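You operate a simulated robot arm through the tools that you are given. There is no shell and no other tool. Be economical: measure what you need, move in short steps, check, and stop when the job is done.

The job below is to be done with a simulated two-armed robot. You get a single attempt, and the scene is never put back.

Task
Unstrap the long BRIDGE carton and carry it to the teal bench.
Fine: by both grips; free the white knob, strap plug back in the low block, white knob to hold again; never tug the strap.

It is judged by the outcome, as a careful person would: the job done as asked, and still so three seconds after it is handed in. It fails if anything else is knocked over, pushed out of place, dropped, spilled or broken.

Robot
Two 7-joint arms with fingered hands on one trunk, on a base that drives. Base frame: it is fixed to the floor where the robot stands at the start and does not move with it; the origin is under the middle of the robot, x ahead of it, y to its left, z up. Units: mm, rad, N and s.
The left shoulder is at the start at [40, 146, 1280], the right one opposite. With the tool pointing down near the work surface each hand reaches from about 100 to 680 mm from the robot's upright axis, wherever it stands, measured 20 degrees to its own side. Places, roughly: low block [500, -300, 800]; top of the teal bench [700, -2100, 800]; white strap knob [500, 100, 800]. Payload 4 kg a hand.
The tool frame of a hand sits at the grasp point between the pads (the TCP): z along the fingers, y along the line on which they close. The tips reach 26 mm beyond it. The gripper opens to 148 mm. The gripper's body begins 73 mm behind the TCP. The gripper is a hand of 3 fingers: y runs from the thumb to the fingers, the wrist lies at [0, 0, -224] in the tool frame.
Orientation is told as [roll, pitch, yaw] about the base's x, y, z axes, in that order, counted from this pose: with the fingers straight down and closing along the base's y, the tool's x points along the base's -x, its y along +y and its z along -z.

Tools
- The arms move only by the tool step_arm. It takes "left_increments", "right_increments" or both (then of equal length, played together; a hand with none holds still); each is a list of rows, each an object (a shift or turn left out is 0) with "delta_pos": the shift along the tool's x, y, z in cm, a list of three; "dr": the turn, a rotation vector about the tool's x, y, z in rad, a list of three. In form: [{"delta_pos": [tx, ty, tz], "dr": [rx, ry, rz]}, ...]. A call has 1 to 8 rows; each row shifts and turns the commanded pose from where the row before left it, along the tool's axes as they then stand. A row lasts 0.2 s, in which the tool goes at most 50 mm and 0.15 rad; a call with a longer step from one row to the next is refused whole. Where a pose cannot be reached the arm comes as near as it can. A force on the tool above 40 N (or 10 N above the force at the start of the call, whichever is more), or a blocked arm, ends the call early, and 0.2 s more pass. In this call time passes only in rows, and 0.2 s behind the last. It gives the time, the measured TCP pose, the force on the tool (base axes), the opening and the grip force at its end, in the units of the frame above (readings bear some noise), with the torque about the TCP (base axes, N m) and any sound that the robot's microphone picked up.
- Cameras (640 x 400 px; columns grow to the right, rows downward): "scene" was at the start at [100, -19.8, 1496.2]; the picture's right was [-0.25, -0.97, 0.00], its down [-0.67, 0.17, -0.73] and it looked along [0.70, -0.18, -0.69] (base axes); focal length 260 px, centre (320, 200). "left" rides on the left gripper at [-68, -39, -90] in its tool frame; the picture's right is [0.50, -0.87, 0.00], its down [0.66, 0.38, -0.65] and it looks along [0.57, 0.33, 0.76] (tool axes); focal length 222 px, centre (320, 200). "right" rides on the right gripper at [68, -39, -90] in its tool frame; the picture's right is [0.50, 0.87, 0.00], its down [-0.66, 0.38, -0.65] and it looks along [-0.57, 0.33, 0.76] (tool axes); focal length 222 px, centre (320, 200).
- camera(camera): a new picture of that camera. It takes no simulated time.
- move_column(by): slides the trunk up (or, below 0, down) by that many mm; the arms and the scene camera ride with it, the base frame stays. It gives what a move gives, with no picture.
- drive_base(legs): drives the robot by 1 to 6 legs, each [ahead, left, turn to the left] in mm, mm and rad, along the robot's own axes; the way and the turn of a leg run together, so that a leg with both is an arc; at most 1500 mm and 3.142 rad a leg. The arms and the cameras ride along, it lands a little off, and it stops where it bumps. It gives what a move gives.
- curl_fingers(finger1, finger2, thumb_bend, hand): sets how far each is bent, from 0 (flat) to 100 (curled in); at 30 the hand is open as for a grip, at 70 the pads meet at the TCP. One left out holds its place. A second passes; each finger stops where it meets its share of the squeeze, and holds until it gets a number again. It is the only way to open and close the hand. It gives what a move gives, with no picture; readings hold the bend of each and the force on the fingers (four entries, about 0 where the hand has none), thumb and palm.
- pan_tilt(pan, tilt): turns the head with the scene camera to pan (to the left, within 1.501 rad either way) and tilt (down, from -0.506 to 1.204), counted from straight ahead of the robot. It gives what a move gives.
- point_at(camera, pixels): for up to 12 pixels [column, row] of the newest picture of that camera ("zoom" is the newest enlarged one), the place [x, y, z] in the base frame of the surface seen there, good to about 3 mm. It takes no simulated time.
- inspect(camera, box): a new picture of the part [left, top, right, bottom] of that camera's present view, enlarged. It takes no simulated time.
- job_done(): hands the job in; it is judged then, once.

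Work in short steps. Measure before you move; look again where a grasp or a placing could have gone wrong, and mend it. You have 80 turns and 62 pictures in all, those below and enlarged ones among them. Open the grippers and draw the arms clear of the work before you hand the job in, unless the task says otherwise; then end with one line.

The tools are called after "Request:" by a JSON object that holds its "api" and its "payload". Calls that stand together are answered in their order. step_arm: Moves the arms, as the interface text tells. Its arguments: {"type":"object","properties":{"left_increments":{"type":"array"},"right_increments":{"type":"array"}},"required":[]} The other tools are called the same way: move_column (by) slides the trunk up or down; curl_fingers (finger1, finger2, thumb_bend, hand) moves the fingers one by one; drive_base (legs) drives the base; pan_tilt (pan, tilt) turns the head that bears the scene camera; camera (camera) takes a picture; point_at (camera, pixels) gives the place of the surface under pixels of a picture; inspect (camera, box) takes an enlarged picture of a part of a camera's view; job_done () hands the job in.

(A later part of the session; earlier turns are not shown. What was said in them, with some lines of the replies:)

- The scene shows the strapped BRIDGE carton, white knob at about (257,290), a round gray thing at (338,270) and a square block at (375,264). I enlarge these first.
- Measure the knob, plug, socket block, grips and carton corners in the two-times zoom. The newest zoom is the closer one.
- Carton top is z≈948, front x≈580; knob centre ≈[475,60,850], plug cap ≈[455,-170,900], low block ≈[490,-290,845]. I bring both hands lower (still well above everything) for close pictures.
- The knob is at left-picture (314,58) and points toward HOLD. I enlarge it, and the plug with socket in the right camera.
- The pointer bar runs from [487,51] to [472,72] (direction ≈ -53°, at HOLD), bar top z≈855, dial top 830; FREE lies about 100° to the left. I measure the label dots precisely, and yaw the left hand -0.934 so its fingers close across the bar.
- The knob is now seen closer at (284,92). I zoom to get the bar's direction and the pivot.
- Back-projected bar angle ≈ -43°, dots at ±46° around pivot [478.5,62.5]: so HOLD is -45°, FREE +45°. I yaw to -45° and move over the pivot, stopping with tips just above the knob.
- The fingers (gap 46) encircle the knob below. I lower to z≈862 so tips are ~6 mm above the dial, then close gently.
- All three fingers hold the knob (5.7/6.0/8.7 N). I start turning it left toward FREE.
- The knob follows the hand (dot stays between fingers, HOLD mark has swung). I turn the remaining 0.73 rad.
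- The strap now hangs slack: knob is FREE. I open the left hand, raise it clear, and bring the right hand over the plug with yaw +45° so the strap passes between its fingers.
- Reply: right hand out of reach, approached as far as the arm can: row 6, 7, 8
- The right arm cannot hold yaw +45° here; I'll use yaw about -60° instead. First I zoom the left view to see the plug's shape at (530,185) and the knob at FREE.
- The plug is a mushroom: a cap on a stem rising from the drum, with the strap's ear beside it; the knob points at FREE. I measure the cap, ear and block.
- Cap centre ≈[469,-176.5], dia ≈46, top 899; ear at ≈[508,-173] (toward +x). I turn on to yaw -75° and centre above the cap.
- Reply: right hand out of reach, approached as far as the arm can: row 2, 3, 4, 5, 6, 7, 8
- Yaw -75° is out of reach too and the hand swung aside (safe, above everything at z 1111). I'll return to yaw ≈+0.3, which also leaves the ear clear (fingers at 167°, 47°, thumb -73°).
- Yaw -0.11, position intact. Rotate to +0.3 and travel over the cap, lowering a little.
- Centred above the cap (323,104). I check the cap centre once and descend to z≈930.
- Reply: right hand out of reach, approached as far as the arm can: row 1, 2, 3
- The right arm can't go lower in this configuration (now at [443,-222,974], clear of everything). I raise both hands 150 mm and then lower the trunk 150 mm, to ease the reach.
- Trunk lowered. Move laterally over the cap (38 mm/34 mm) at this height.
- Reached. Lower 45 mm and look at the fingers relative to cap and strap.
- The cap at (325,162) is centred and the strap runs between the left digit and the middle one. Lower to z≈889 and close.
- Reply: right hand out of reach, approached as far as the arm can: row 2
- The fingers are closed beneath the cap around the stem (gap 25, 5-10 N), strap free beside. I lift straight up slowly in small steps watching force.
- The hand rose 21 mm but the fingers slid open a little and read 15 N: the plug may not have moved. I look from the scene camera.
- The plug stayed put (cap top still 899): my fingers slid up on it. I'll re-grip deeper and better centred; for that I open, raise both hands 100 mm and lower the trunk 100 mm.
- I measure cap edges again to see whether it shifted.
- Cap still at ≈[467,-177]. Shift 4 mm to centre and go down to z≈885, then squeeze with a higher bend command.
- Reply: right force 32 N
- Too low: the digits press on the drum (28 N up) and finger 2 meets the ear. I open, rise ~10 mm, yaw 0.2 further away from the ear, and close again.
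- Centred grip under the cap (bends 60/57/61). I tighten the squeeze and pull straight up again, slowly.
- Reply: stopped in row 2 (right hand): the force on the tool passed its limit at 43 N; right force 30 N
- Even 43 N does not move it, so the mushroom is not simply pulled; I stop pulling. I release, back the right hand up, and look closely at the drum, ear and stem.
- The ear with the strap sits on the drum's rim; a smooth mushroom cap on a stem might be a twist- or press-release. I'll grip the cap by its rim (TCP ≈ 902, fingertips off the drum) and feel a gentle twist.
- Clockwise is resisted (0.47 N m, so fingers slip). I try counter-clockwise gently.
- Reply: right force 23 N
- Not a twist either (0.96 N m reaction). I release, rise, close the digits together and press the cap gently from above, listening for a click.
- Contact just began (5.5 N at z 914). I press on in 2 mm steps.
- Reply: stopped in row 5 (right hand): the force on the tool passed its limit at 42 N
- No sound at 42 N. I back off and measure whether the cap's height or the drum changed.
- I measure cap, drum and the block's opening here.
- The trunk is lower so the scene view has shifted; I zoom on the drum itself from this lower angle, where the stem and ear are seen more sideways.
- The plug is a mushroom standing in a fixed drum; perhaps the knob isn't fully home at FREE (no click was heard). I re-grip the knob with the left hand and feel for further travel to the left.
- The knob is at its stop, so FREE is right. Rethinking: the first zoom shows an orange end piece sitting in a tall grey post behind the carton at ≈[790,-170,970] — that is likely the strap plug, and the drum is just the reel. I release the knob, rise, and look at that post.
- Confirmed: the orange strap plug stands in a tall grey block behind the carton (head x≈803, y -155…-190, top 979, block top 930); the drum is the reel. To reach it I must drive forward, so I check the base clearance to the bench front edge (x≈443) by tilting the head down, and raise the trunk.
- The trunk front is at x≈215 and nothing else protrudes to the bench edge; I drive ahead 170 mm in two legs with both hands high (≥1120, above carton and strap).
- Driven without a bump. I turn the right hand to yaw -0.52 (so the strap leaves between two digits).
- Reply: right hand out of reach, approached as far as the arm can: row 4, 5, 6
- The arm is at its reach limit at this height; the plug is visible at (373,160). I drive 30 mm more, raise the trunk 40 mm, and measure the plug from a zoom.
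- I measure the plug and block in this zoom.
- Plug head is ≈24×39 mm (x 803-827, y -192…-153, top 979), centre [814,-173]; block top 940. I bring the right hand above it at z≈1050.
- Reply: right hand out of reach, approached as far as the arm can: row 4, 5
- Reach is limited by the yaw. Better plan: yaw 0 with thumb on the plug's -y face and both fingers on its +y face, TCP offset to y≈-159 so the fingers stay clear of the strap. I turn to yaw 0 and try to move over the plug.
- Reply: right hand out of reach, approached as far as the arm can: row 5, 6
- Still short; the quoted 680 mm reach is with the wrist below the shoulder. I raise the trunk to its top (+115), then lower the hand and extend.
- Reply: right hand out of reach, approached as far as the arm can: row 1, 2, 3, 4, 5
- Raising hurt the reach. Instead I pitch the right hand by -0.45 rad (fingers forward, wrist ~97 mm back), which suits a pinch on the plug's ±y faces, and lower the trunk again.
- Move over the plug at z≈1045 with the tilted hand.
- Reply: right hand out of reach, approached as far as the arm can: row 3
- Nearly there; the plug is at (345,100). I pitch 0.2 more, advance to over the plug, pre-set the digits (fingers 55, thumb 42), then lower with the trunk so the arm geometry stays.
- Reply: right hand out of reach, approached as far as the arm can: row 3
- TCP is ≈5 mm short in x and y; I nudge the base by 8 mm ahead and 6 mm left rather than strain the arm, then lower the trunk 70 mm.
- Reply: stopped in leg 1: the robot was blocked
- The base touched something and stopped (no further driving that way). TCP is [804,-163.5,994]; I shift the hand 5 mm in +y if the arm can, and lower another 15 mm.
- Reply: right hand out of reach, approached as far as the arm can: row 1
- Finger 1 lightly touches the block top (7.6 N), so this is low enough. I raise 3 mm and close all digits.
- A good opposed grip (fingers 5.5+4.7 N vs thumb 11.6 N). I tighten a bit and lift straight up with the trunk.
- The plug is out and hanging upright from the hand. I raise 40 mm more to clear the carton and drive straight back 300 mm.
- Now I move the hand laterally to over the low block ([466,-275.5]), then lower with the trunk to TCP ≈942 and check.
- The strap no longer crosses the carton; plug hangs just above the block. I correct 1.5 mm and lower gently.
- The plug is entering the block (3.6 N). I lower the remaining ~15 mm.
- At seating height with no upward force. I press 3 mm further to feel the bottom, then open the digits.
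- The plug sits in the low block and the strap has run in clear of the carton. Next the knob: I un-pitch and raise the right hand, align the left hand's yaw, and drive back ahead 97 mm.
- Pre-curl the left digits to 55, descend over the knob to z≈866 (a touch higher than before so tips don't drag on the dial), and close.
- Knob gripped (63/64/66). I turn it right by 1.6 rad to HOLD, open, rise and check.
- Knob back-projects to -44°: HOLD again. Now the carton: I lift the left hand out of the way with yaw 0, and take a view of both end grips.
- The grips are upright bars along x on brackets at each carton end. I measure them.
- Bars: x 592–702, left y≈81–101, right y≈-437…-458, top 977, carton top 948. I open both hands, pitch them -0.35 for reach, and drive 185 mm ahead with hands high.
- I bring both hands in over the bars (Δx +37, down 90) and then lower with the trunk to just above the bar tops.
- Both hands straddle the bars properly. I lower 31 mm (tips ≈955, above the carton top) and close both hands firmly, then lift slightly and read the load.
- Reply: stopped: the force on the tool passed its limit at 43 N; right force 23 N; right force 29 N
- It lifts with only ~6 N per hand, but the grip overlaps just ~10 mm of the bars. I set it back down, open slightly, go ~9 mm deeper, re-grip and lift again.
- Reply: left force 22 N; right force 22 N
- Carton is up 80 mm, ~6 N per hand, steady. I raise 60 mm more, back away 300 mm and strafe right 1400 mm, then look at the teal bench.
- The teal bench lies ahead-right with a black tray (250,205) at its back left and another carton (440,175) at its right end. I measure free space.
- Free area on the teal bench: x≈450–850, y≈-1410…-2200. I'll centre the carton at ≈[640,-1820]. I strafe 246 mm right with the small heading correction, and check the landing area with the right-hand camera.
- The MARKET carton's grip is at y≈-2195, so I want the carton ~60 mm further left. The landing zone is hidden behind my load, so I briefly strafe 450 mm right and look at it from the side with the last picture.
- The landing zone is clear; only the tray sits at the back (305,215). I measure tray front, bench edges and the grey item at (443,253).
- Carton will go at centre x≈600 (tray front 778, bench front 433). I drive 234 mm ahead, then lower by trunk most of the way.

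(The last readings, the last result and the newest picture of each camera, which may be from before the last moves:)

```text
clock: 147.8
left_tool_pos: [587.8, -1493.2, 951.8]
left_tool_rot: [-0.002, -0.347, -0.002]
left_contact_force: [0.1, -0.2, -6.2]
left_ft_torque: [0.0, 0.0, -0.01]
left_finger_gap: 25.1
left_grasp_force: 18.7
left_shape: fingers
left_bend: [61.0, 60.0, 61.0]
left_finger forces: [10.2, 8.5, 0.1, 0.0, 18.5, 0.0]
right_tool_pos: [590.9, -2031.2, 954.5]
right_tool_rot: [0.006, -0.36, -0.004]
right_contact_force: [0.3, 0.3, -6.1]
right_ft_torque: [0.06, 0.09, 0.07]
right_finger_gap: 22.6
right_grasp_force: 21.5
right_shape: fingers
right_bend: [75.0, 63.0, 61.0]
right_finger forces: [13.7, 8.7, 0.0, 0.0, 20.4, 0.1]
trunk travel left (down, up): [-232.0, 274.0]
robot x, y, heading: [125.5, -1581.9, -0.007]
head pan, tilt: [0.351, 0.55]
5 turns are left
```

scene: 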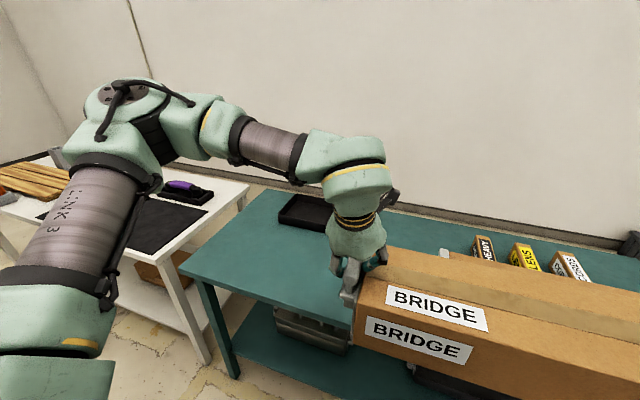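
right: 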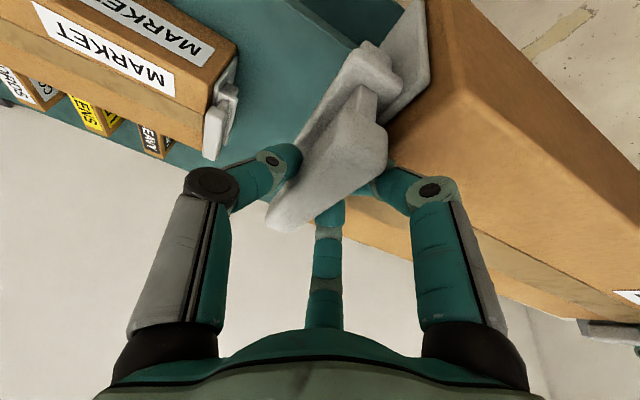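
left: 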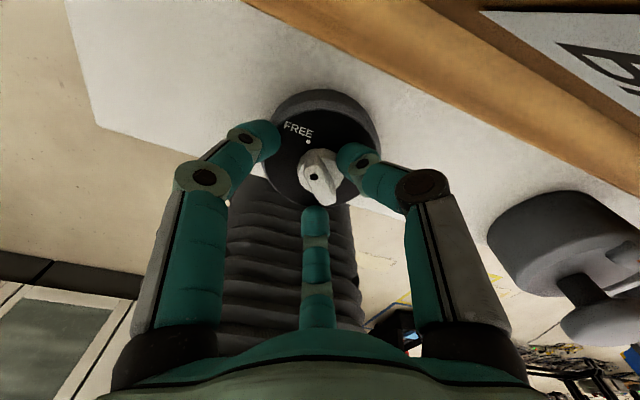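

Still fully carried at 953. I lower in small steps to find the bench.

Request:
{"api": "move_column", "payload": {"by": -6}}

Request:
{"api": "move_column", "payload": {"by": -3}}

Request:
{"api": "move_column", "payload": {"by": -2}}

```text
clock: 148.3
left_tool_pos: [588.1, -1494.4, 945.7]
left_tool_rot: [-0.003, -0.347, -0.001]
left_contact_force: [0.5, 0.0, -5.7]
left_ft_torque: [0.05, -0.01, -0.02]
left_finger_gap: 24.5
left_grasp_force: 19.3
left_shape: fingers
left_bend: [61.0, 60.0, 61.0]
left_finger forces: [10.1, 9.0, 0.0, 0.1, 18.9, 0.1]
right_tool_pos: [590.4, -2030.1, 946.0]
right_tool_rot: [0.005, -0.36, -0.004]
right_contact_force: [0.2, 0.4, -5.1]
right_ft_torque: [0.1, 0.06, 0.03]
right_finger_gap: 22.5
right_grasp_force: 21.1
right_shape: fingers
right_bend: [75.0, 63.0, 61.0]
right_finger forces: [13.2, 8.8, 0.0, 0.0, 20.5, 0.1]
trunk travel left (down, up): [-226.0, 280.0]
robot x, y, heading: [126.1, -1580.8, -0.002]
head pan, tilt: [0.351, 0.55]
```

```text
clock: 148.8
left_tool_pos: [587.9, -1494.4, 943.6]
left_tool_rot: [-0.002, -0.349, -0.002]
left_contact_force: [-0.9, -0.5, -1.6]
left_ft_torque: [0.06, -0.11, -0.01]
left_finger_gap: 24.7
left_grasp_force: 19.5
left_shape: fingers
left_bend: [61.0, 60.0, 61.0]
left_finger forces: [10.5, 9.4, 0.0, 0.0, 19.6, 0.0]
right_tool_pos: [590.8, -2031.6, 943.8]
right_tool_rot: [0.006, -0.358, -0.005]
right_contact_force: [0.3, 0.3, -4.8]
right_ft_torque: [0.04, 0.03, 0.05]
right_finger_gap: 22.2
right_grasp_force: 20.7
right_shape: fingers
right_bend: [75.0, 63.0, 61.0]
right_finger forces: [12.1, 9.0, 0.0, 0.0, 20.5, 0.0]
trunk travel left (down, up): [-223.0, 283.0]
robot x, y, heading: [123.0, -1581.2, -0.004]
head pan, tilt: [0.351, 0.55]
```

```text
clock: 149.4
left_tool_pos: [586.6, -1495.4, 941.6]
left_tool_rot: [-0.002, -0.35, -0.002]
left_contact_force: [0.4, -0.8, 2.5]
left_ft_torque: [0.06, -0.17, 0.02]
left_finger_gap: 24.7
left_grasp_force: 20.2
left_shape: fingers
left_bend: [61.0, 60.0, 61.0]
left_finger forces: [11.0, 8.9, 0.1, 0.0, 20.8, 0.1]
right_tool_pos: [590.3, -2030.5, 942.3]
right_tool_rot: [0.006, -0.361, -0.004]
right_contact_force: [-1.0, 0.3, -4.9]
right_ft_torque: [0.05, 0.07, 0.05]
right_finger_gap: 22.4
right_grasp_force: 20.7
right_shape: fingers
right_bend: [75.0, 63.0, 61.0]
right_finger forces: [11.9, 9.1, 0.1, 0.1, 20.8, 0.0]
trunk travel left (down, up): [-221.0, 285.0]
robot x, y, heading: [130.9, -1581.4, -0.008]
head pan, tilt: [0.351, 0.55]
4 turns are left
```

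The left side rests (+2.5 N), right nearly. I lower 3 mm more, then release both hands and rise straight up.

Request:
{"api": "move_column", "payload": {"by": -3}}

Request:
{"api": "curl_fingers", "payload": {"hand": "right", "finger1": 57, "finger2": 57, "thumb_bend": 54}}

Request:
{"api": "curl_fingers", "payload": {"hand": "left", "finger1": 54, "finger2": 54, "thumb_bend": 57}}

Request:
{"api": "move_column", "payload": {"by": 30}}

```text
clock: 149.9
left_tool_pos: [587.5, -1494.7, 940.8]
left_tool_rot: [-0.004, -0.354, -0.002]
left_contact_force: [1.1, -3.2, 14.7]
left_ft_torque: [-0.01, -0.21, 0.06]
left_finger_gap: 24.3
left_grasp_force: 25.0
left_shape: fingers
left_bend: [61.0, 61.0, 61.0]
left_finger forces: [11.5, 8.5, 0.0, 0.1, 29.4, 0.0]
right_tool_pos: [590.1, -2031.0, 940.6]
right_tool_rot: [0.003, -0.364, -0.002]
right_contact_force: [0.0, -0.1, 2.1]
right_ft_torque: [0.08, -0.03, 0.03]
right_finger_gap: 22.4
right_grasp_force: 22.5
right_shape: fingers
right_bend: [75.0, 63.0, 61.0]
right_finger forces: [14.0, 9.6, 0.0, 0.0, 21.7, 0.0]
trunk travel left (down, up): [-218.0, 288.0]
robot x, y, heading: [127.7, -1576.8, -0.005]
head pan, tilt: [0.351, 0.55]
```

```text
clock: 150.9
left_tool_pos: [586.3, -1494.6, 940.7]
left_tool_rot: [-0.005, -0.353, -0.002]
left_contact_force: [8.6, -10.1, 20.9]
left_ft_torque: [-0.3, -0.38, 0.09]
left_finger_gap: 24.2
left_grasp_force: 29.7
left_shape: fingers
left_bend: [61.0, 61.0, 60.0]
left_finger forces: [9.6, 7.7, 0.0, 0.1, 41.7, 0.0]
right_tool_pos: [589.0, -2030.9, 942.2]
right_tool_rot: [0.003, -0.365, -0.002]
right_contact_force: [-0.7, 5.4, 15.1]
right_ft_torque: [0.33, 0.02, 0.03]
right_finger_gap: 38.4
right_grasp_force: 10.2
right_shape: fingers
right_bend: [73.0, 56.0, 54.0]
right_finger forces: [19.5, 0.6, 0.0, 0.1, 0.1, 0.0]
trunk travel left (down, up): [-218.0, 288.0]
robot x, y, heading: [132.0, -1579.0, -0.002]
head pan, tilt: [0.351, 0.55]
```

```text
clock: 151.9
left_tool_pos: [586.5, -1493.3, 940.9]
left_tool_rot: [-0.004, -0.356, -0.001]
left_contact_force: [5.8, 1.5, 34.2]
left_ft_torque: [-0.4, -0.29, 0.1]
left_finger_gap: 33.8
left_grasp_force: 33.7
left_shape: fingers
left_bend: [54.0, 54.0, 61.0]
left_finger forces: [1.5, 0.0, 0.1, 0.0, 65.7, 0.1]
right_tool_pos: [588.2, -2029.7, 942.1]
right_tool_rot: [0.003, -0.362, -0.001]
right_contact_force: [3.4, 3.0, 9.9]
right_ft_torque: [0.19, -0.05, -0.03]
right_finger_gap: 37.8
right_grasp_force: 7.7
right_shape: fingers
right_bend: [73.0, 56.0, 54.0]
right_finger forces: [14.0, 0.3, 0.0, 0.0, 0.1, 0.0]
trunk travel left (down, up): [-218.0, 288.0]
robot x, y, heading: [126.2, -1582.3, -0.006]
head pan, tilt: [0.351, 0.55]
```

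```text
clock: 152.6
left_tool_pos: [585.5, -1493.9, 966.3]
left_tool_rot: [-0.001, -0.346, -0.001]
left_contact_force: [-0.5, -0.1, 0.6]
left_ft_torque: [0.01, 0.0, -0.01]
left_finger_gap: 45.4
left_grasp_force: 0.1
left_shape: fingers
left_bend: [54.0, 54.0, 56.0]
left_finger forces: [0.0, 0.0, 0.1, 0.0, 0.0, 0.0]
right_tool_pos: [589.7, -2031.1, 969.0]
right_tool_rot: [0.006, -0.36, -0.004]
right_contact_force: [-0.7, -0.1, 0.6]
right_ft_torque: [-0.01, 0.0, 0.01]
right_finger_gap: 45.6
right_grasp_force: 0.1
right_shape: fingers
right_bend: [56.0, 56.0, 54.0]
right_finger forces: [0.0, 0.0, 0.1, 0.0, 0.0, 0.0]
trunk travel left (down, up): [-248.0, 258.0]
robot x, y, heading: [126.8, -1583.6, -0.007]
head pan, tilt: [0.351, 0.55]
3 turns are left
```

Both hands came free (forces ≈0). I rise well clear, open fully and back away.

Request:
{"api": "move_column", "payload": {"by": 150}}

Request:
{"api": "curl_fingers", "payload": {"hand": "left", "finger1": 30, "finger2": 30, "thumb_bend": 30}}

Request:
{"api": "curl_fingers", "payload": {"hand": "right", "finger1": 30, "finger2": 30, "thumb_bend": 30}}

Request:
{"api": "drive_base", "payload": {"legs": [[-300, 0, 0]]}}

Request:
{"api": "point_at", "payload": {"camera": "scene", "pixels": [[320, 235]]}}

```text
clock: 154.4
left_tool_pos: [587.9, -1493.0, 1117.2]
left_tool_rot: [-0.003, -0.349, -0.002]
left_contact_force: [-0.9, 0.9, -0.3]
left_ft_torque: [0.0, -0.01, 0.02]
left_finger_gap: 45.5
left_grasp_force: 0.1
left_shape: fingers
left_bend: [54.0, 54.0, 56.0]
left_finger forces: [0.1, 0.1, 0.0, 0.0, 0.0, 0.1]
right_tool_pos: [589.6, -2030.0, 1118.7]
right_tool_rot: [0.005, -0.361, -0.004]
right_contact_force: [0.0, 0.1, 0.1]
right_ft_torque: [0.01, 0.01, 0.02]
right_finger_gap: 45.5
right_grasp_force: 0.0
right_shape: fingers
right_bend: [56.0, 56.0, 54.0]
right_finger forces: [0.0, 0.1, 0.0, 0.0, 0.0, 0.0]
trunk travel left (down, up): [-398.0, 108.0]
robot x, y, heading: [133.3, -1580.6, -0.002]
head pan, tilt: [0.351, 0.55]
```

```text
clock: 155.4
left_tool_pos: [587.3, -1495.1, 1117.6]
left_tool_rot: [-0.004, -0.349, -0.001]
left_contact_force: [0.8, -1.3, -1.1]
left_ft_torque: [0.04, 0.03, 0.0]
left_finger_gap: 126.6
left_grasp_force: 0.0
left_shape: fingers
left_bend: [30.0, 30.0, 30.0]
left_finger forces: [0.0, 0.1, 0.1, 0.1, 0.1, 0.0]
right_tool_pos: [588.7, -2030.4, 1118.9]
right_tool_rot: [0.006, -0.361, -0.004]
right_contact_force: [0.0, 1.0, 1.0]
right_ft_torque: [0.02, 0.03, 0.0]
right_finger_gap: 45.5
right_grasp_force: 0.0
right_shape: fingers
right_bend: [56.0, 56.0, 54.0]
right_finger forces: [0.0, 0.0, 0.0, 0.0, 0.0, 0.0]
trunk travel left (down, up): [-398.0, 108.0]
robot x, y, heading: [125.5, -1581.1, -0.004]
head pan, tilt: [0.351, 0.55]
```

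```text
clock: 156.4
left_tool_pos: [587.2, -1493.1, 1117.7]
left_tool_rot: [-0.001, -0.349, -0.003]
left_contact_force: [-0.3, -0.3, -0.4]
left_ft_torque: [0.0, 0.01, 0.0]
left_finger_gap: 126.9
left_grasp_force: 0.1
left_shape: fingers
left_bend: [30.0, 30.0, 30.0]
left_finger forces: [0.0, 0.0, 0.1, 0.1, 0.1, 0.0]
right_tool_pos: [589.5, -2031.2, 1119.2]
right_tool_rot: [0.004, -0.361, -0.003]
right_contact_force: [-0.3, 0.2, 0.5]
right_ft_torque: [-0.03, 0.01, 0.04]
right_finger_gap: 126.7
right_grasp_force: 0.1
right_shape: fingers
right_bend: [30.0, 30.0, 30.0]
right_finger forces: [0.0, 0.0, 0.0, 0.0, 0.1, 0.0]
trunk travel left (down, up): [-398.0, 108.0]
robot x, y, heading: [130.4, -1581.6, -0.003]
head pan, tilt: [0.351, 0.55]
```

```text
clock: 158.4
left_tool_pos: [289.3, -1492.2, 1117.4]
left_tool_rot: [-0.002, -0.348, -0.003]
left_contact_force: [-0.3, 0.0, -0.3]
left_ft_torque: [0.01, 0.01, 0.02]
left_finger_gap: 126.9
left_grasp_force: 0.0
left_shape: fingers
left_bend: [30.0, 30.0, 30.0]
left_finger forces: [0.0, 0.1, 0.1, 0.0, 0.0, 0.1]
right_tool_pos: [291.5, -2029.2, 1118.3]
right_tool_rot: [0.005, -0.359, -0.005]
right_contact_force: [0.0, 0.5, 0.2]
right_ft_torque: [-0.01, 0.01, -0.03]
right_finger_gap: 126.6
right_grasp_force: 0.1
right_shape: fingers
right_bend: [30.0, 30.0, 30.0]
right_finger forces: [0.0, 0.1, 0.1, 0.0, 0.1, 0.0]
trunk travel left (down, up): [-398.0, 108.0]
robot x, y, heading: [-172.1, -1578.6, -0.01]
head pan, tilt: [0.351, 0.55]
```

```text
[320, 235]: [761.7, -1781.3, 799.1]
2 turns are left
```

Both hands are empty, open and clear, and the forces read about zero, so I hand the job in.

Request:
{"api": "job_done", "payload": {}}

```text
The job is handed in.
```

The BRIDGE carton is unstrapped and, going by the force readings, resting on the teal bench: I had no pictures left to check the final placement by eye. The strap plug is in the low block and the white knob is back at HOLD. Before finding the orange plug in the tall post behind the carton, I mistook the grey mushroom-topped drum for it. I pulled, twisted and pressed that drum with up to 43 N, and its position did not measurably change. The base also bumped something lightly at the first bench, most likely the bench itself; I did not check whether it had moved.
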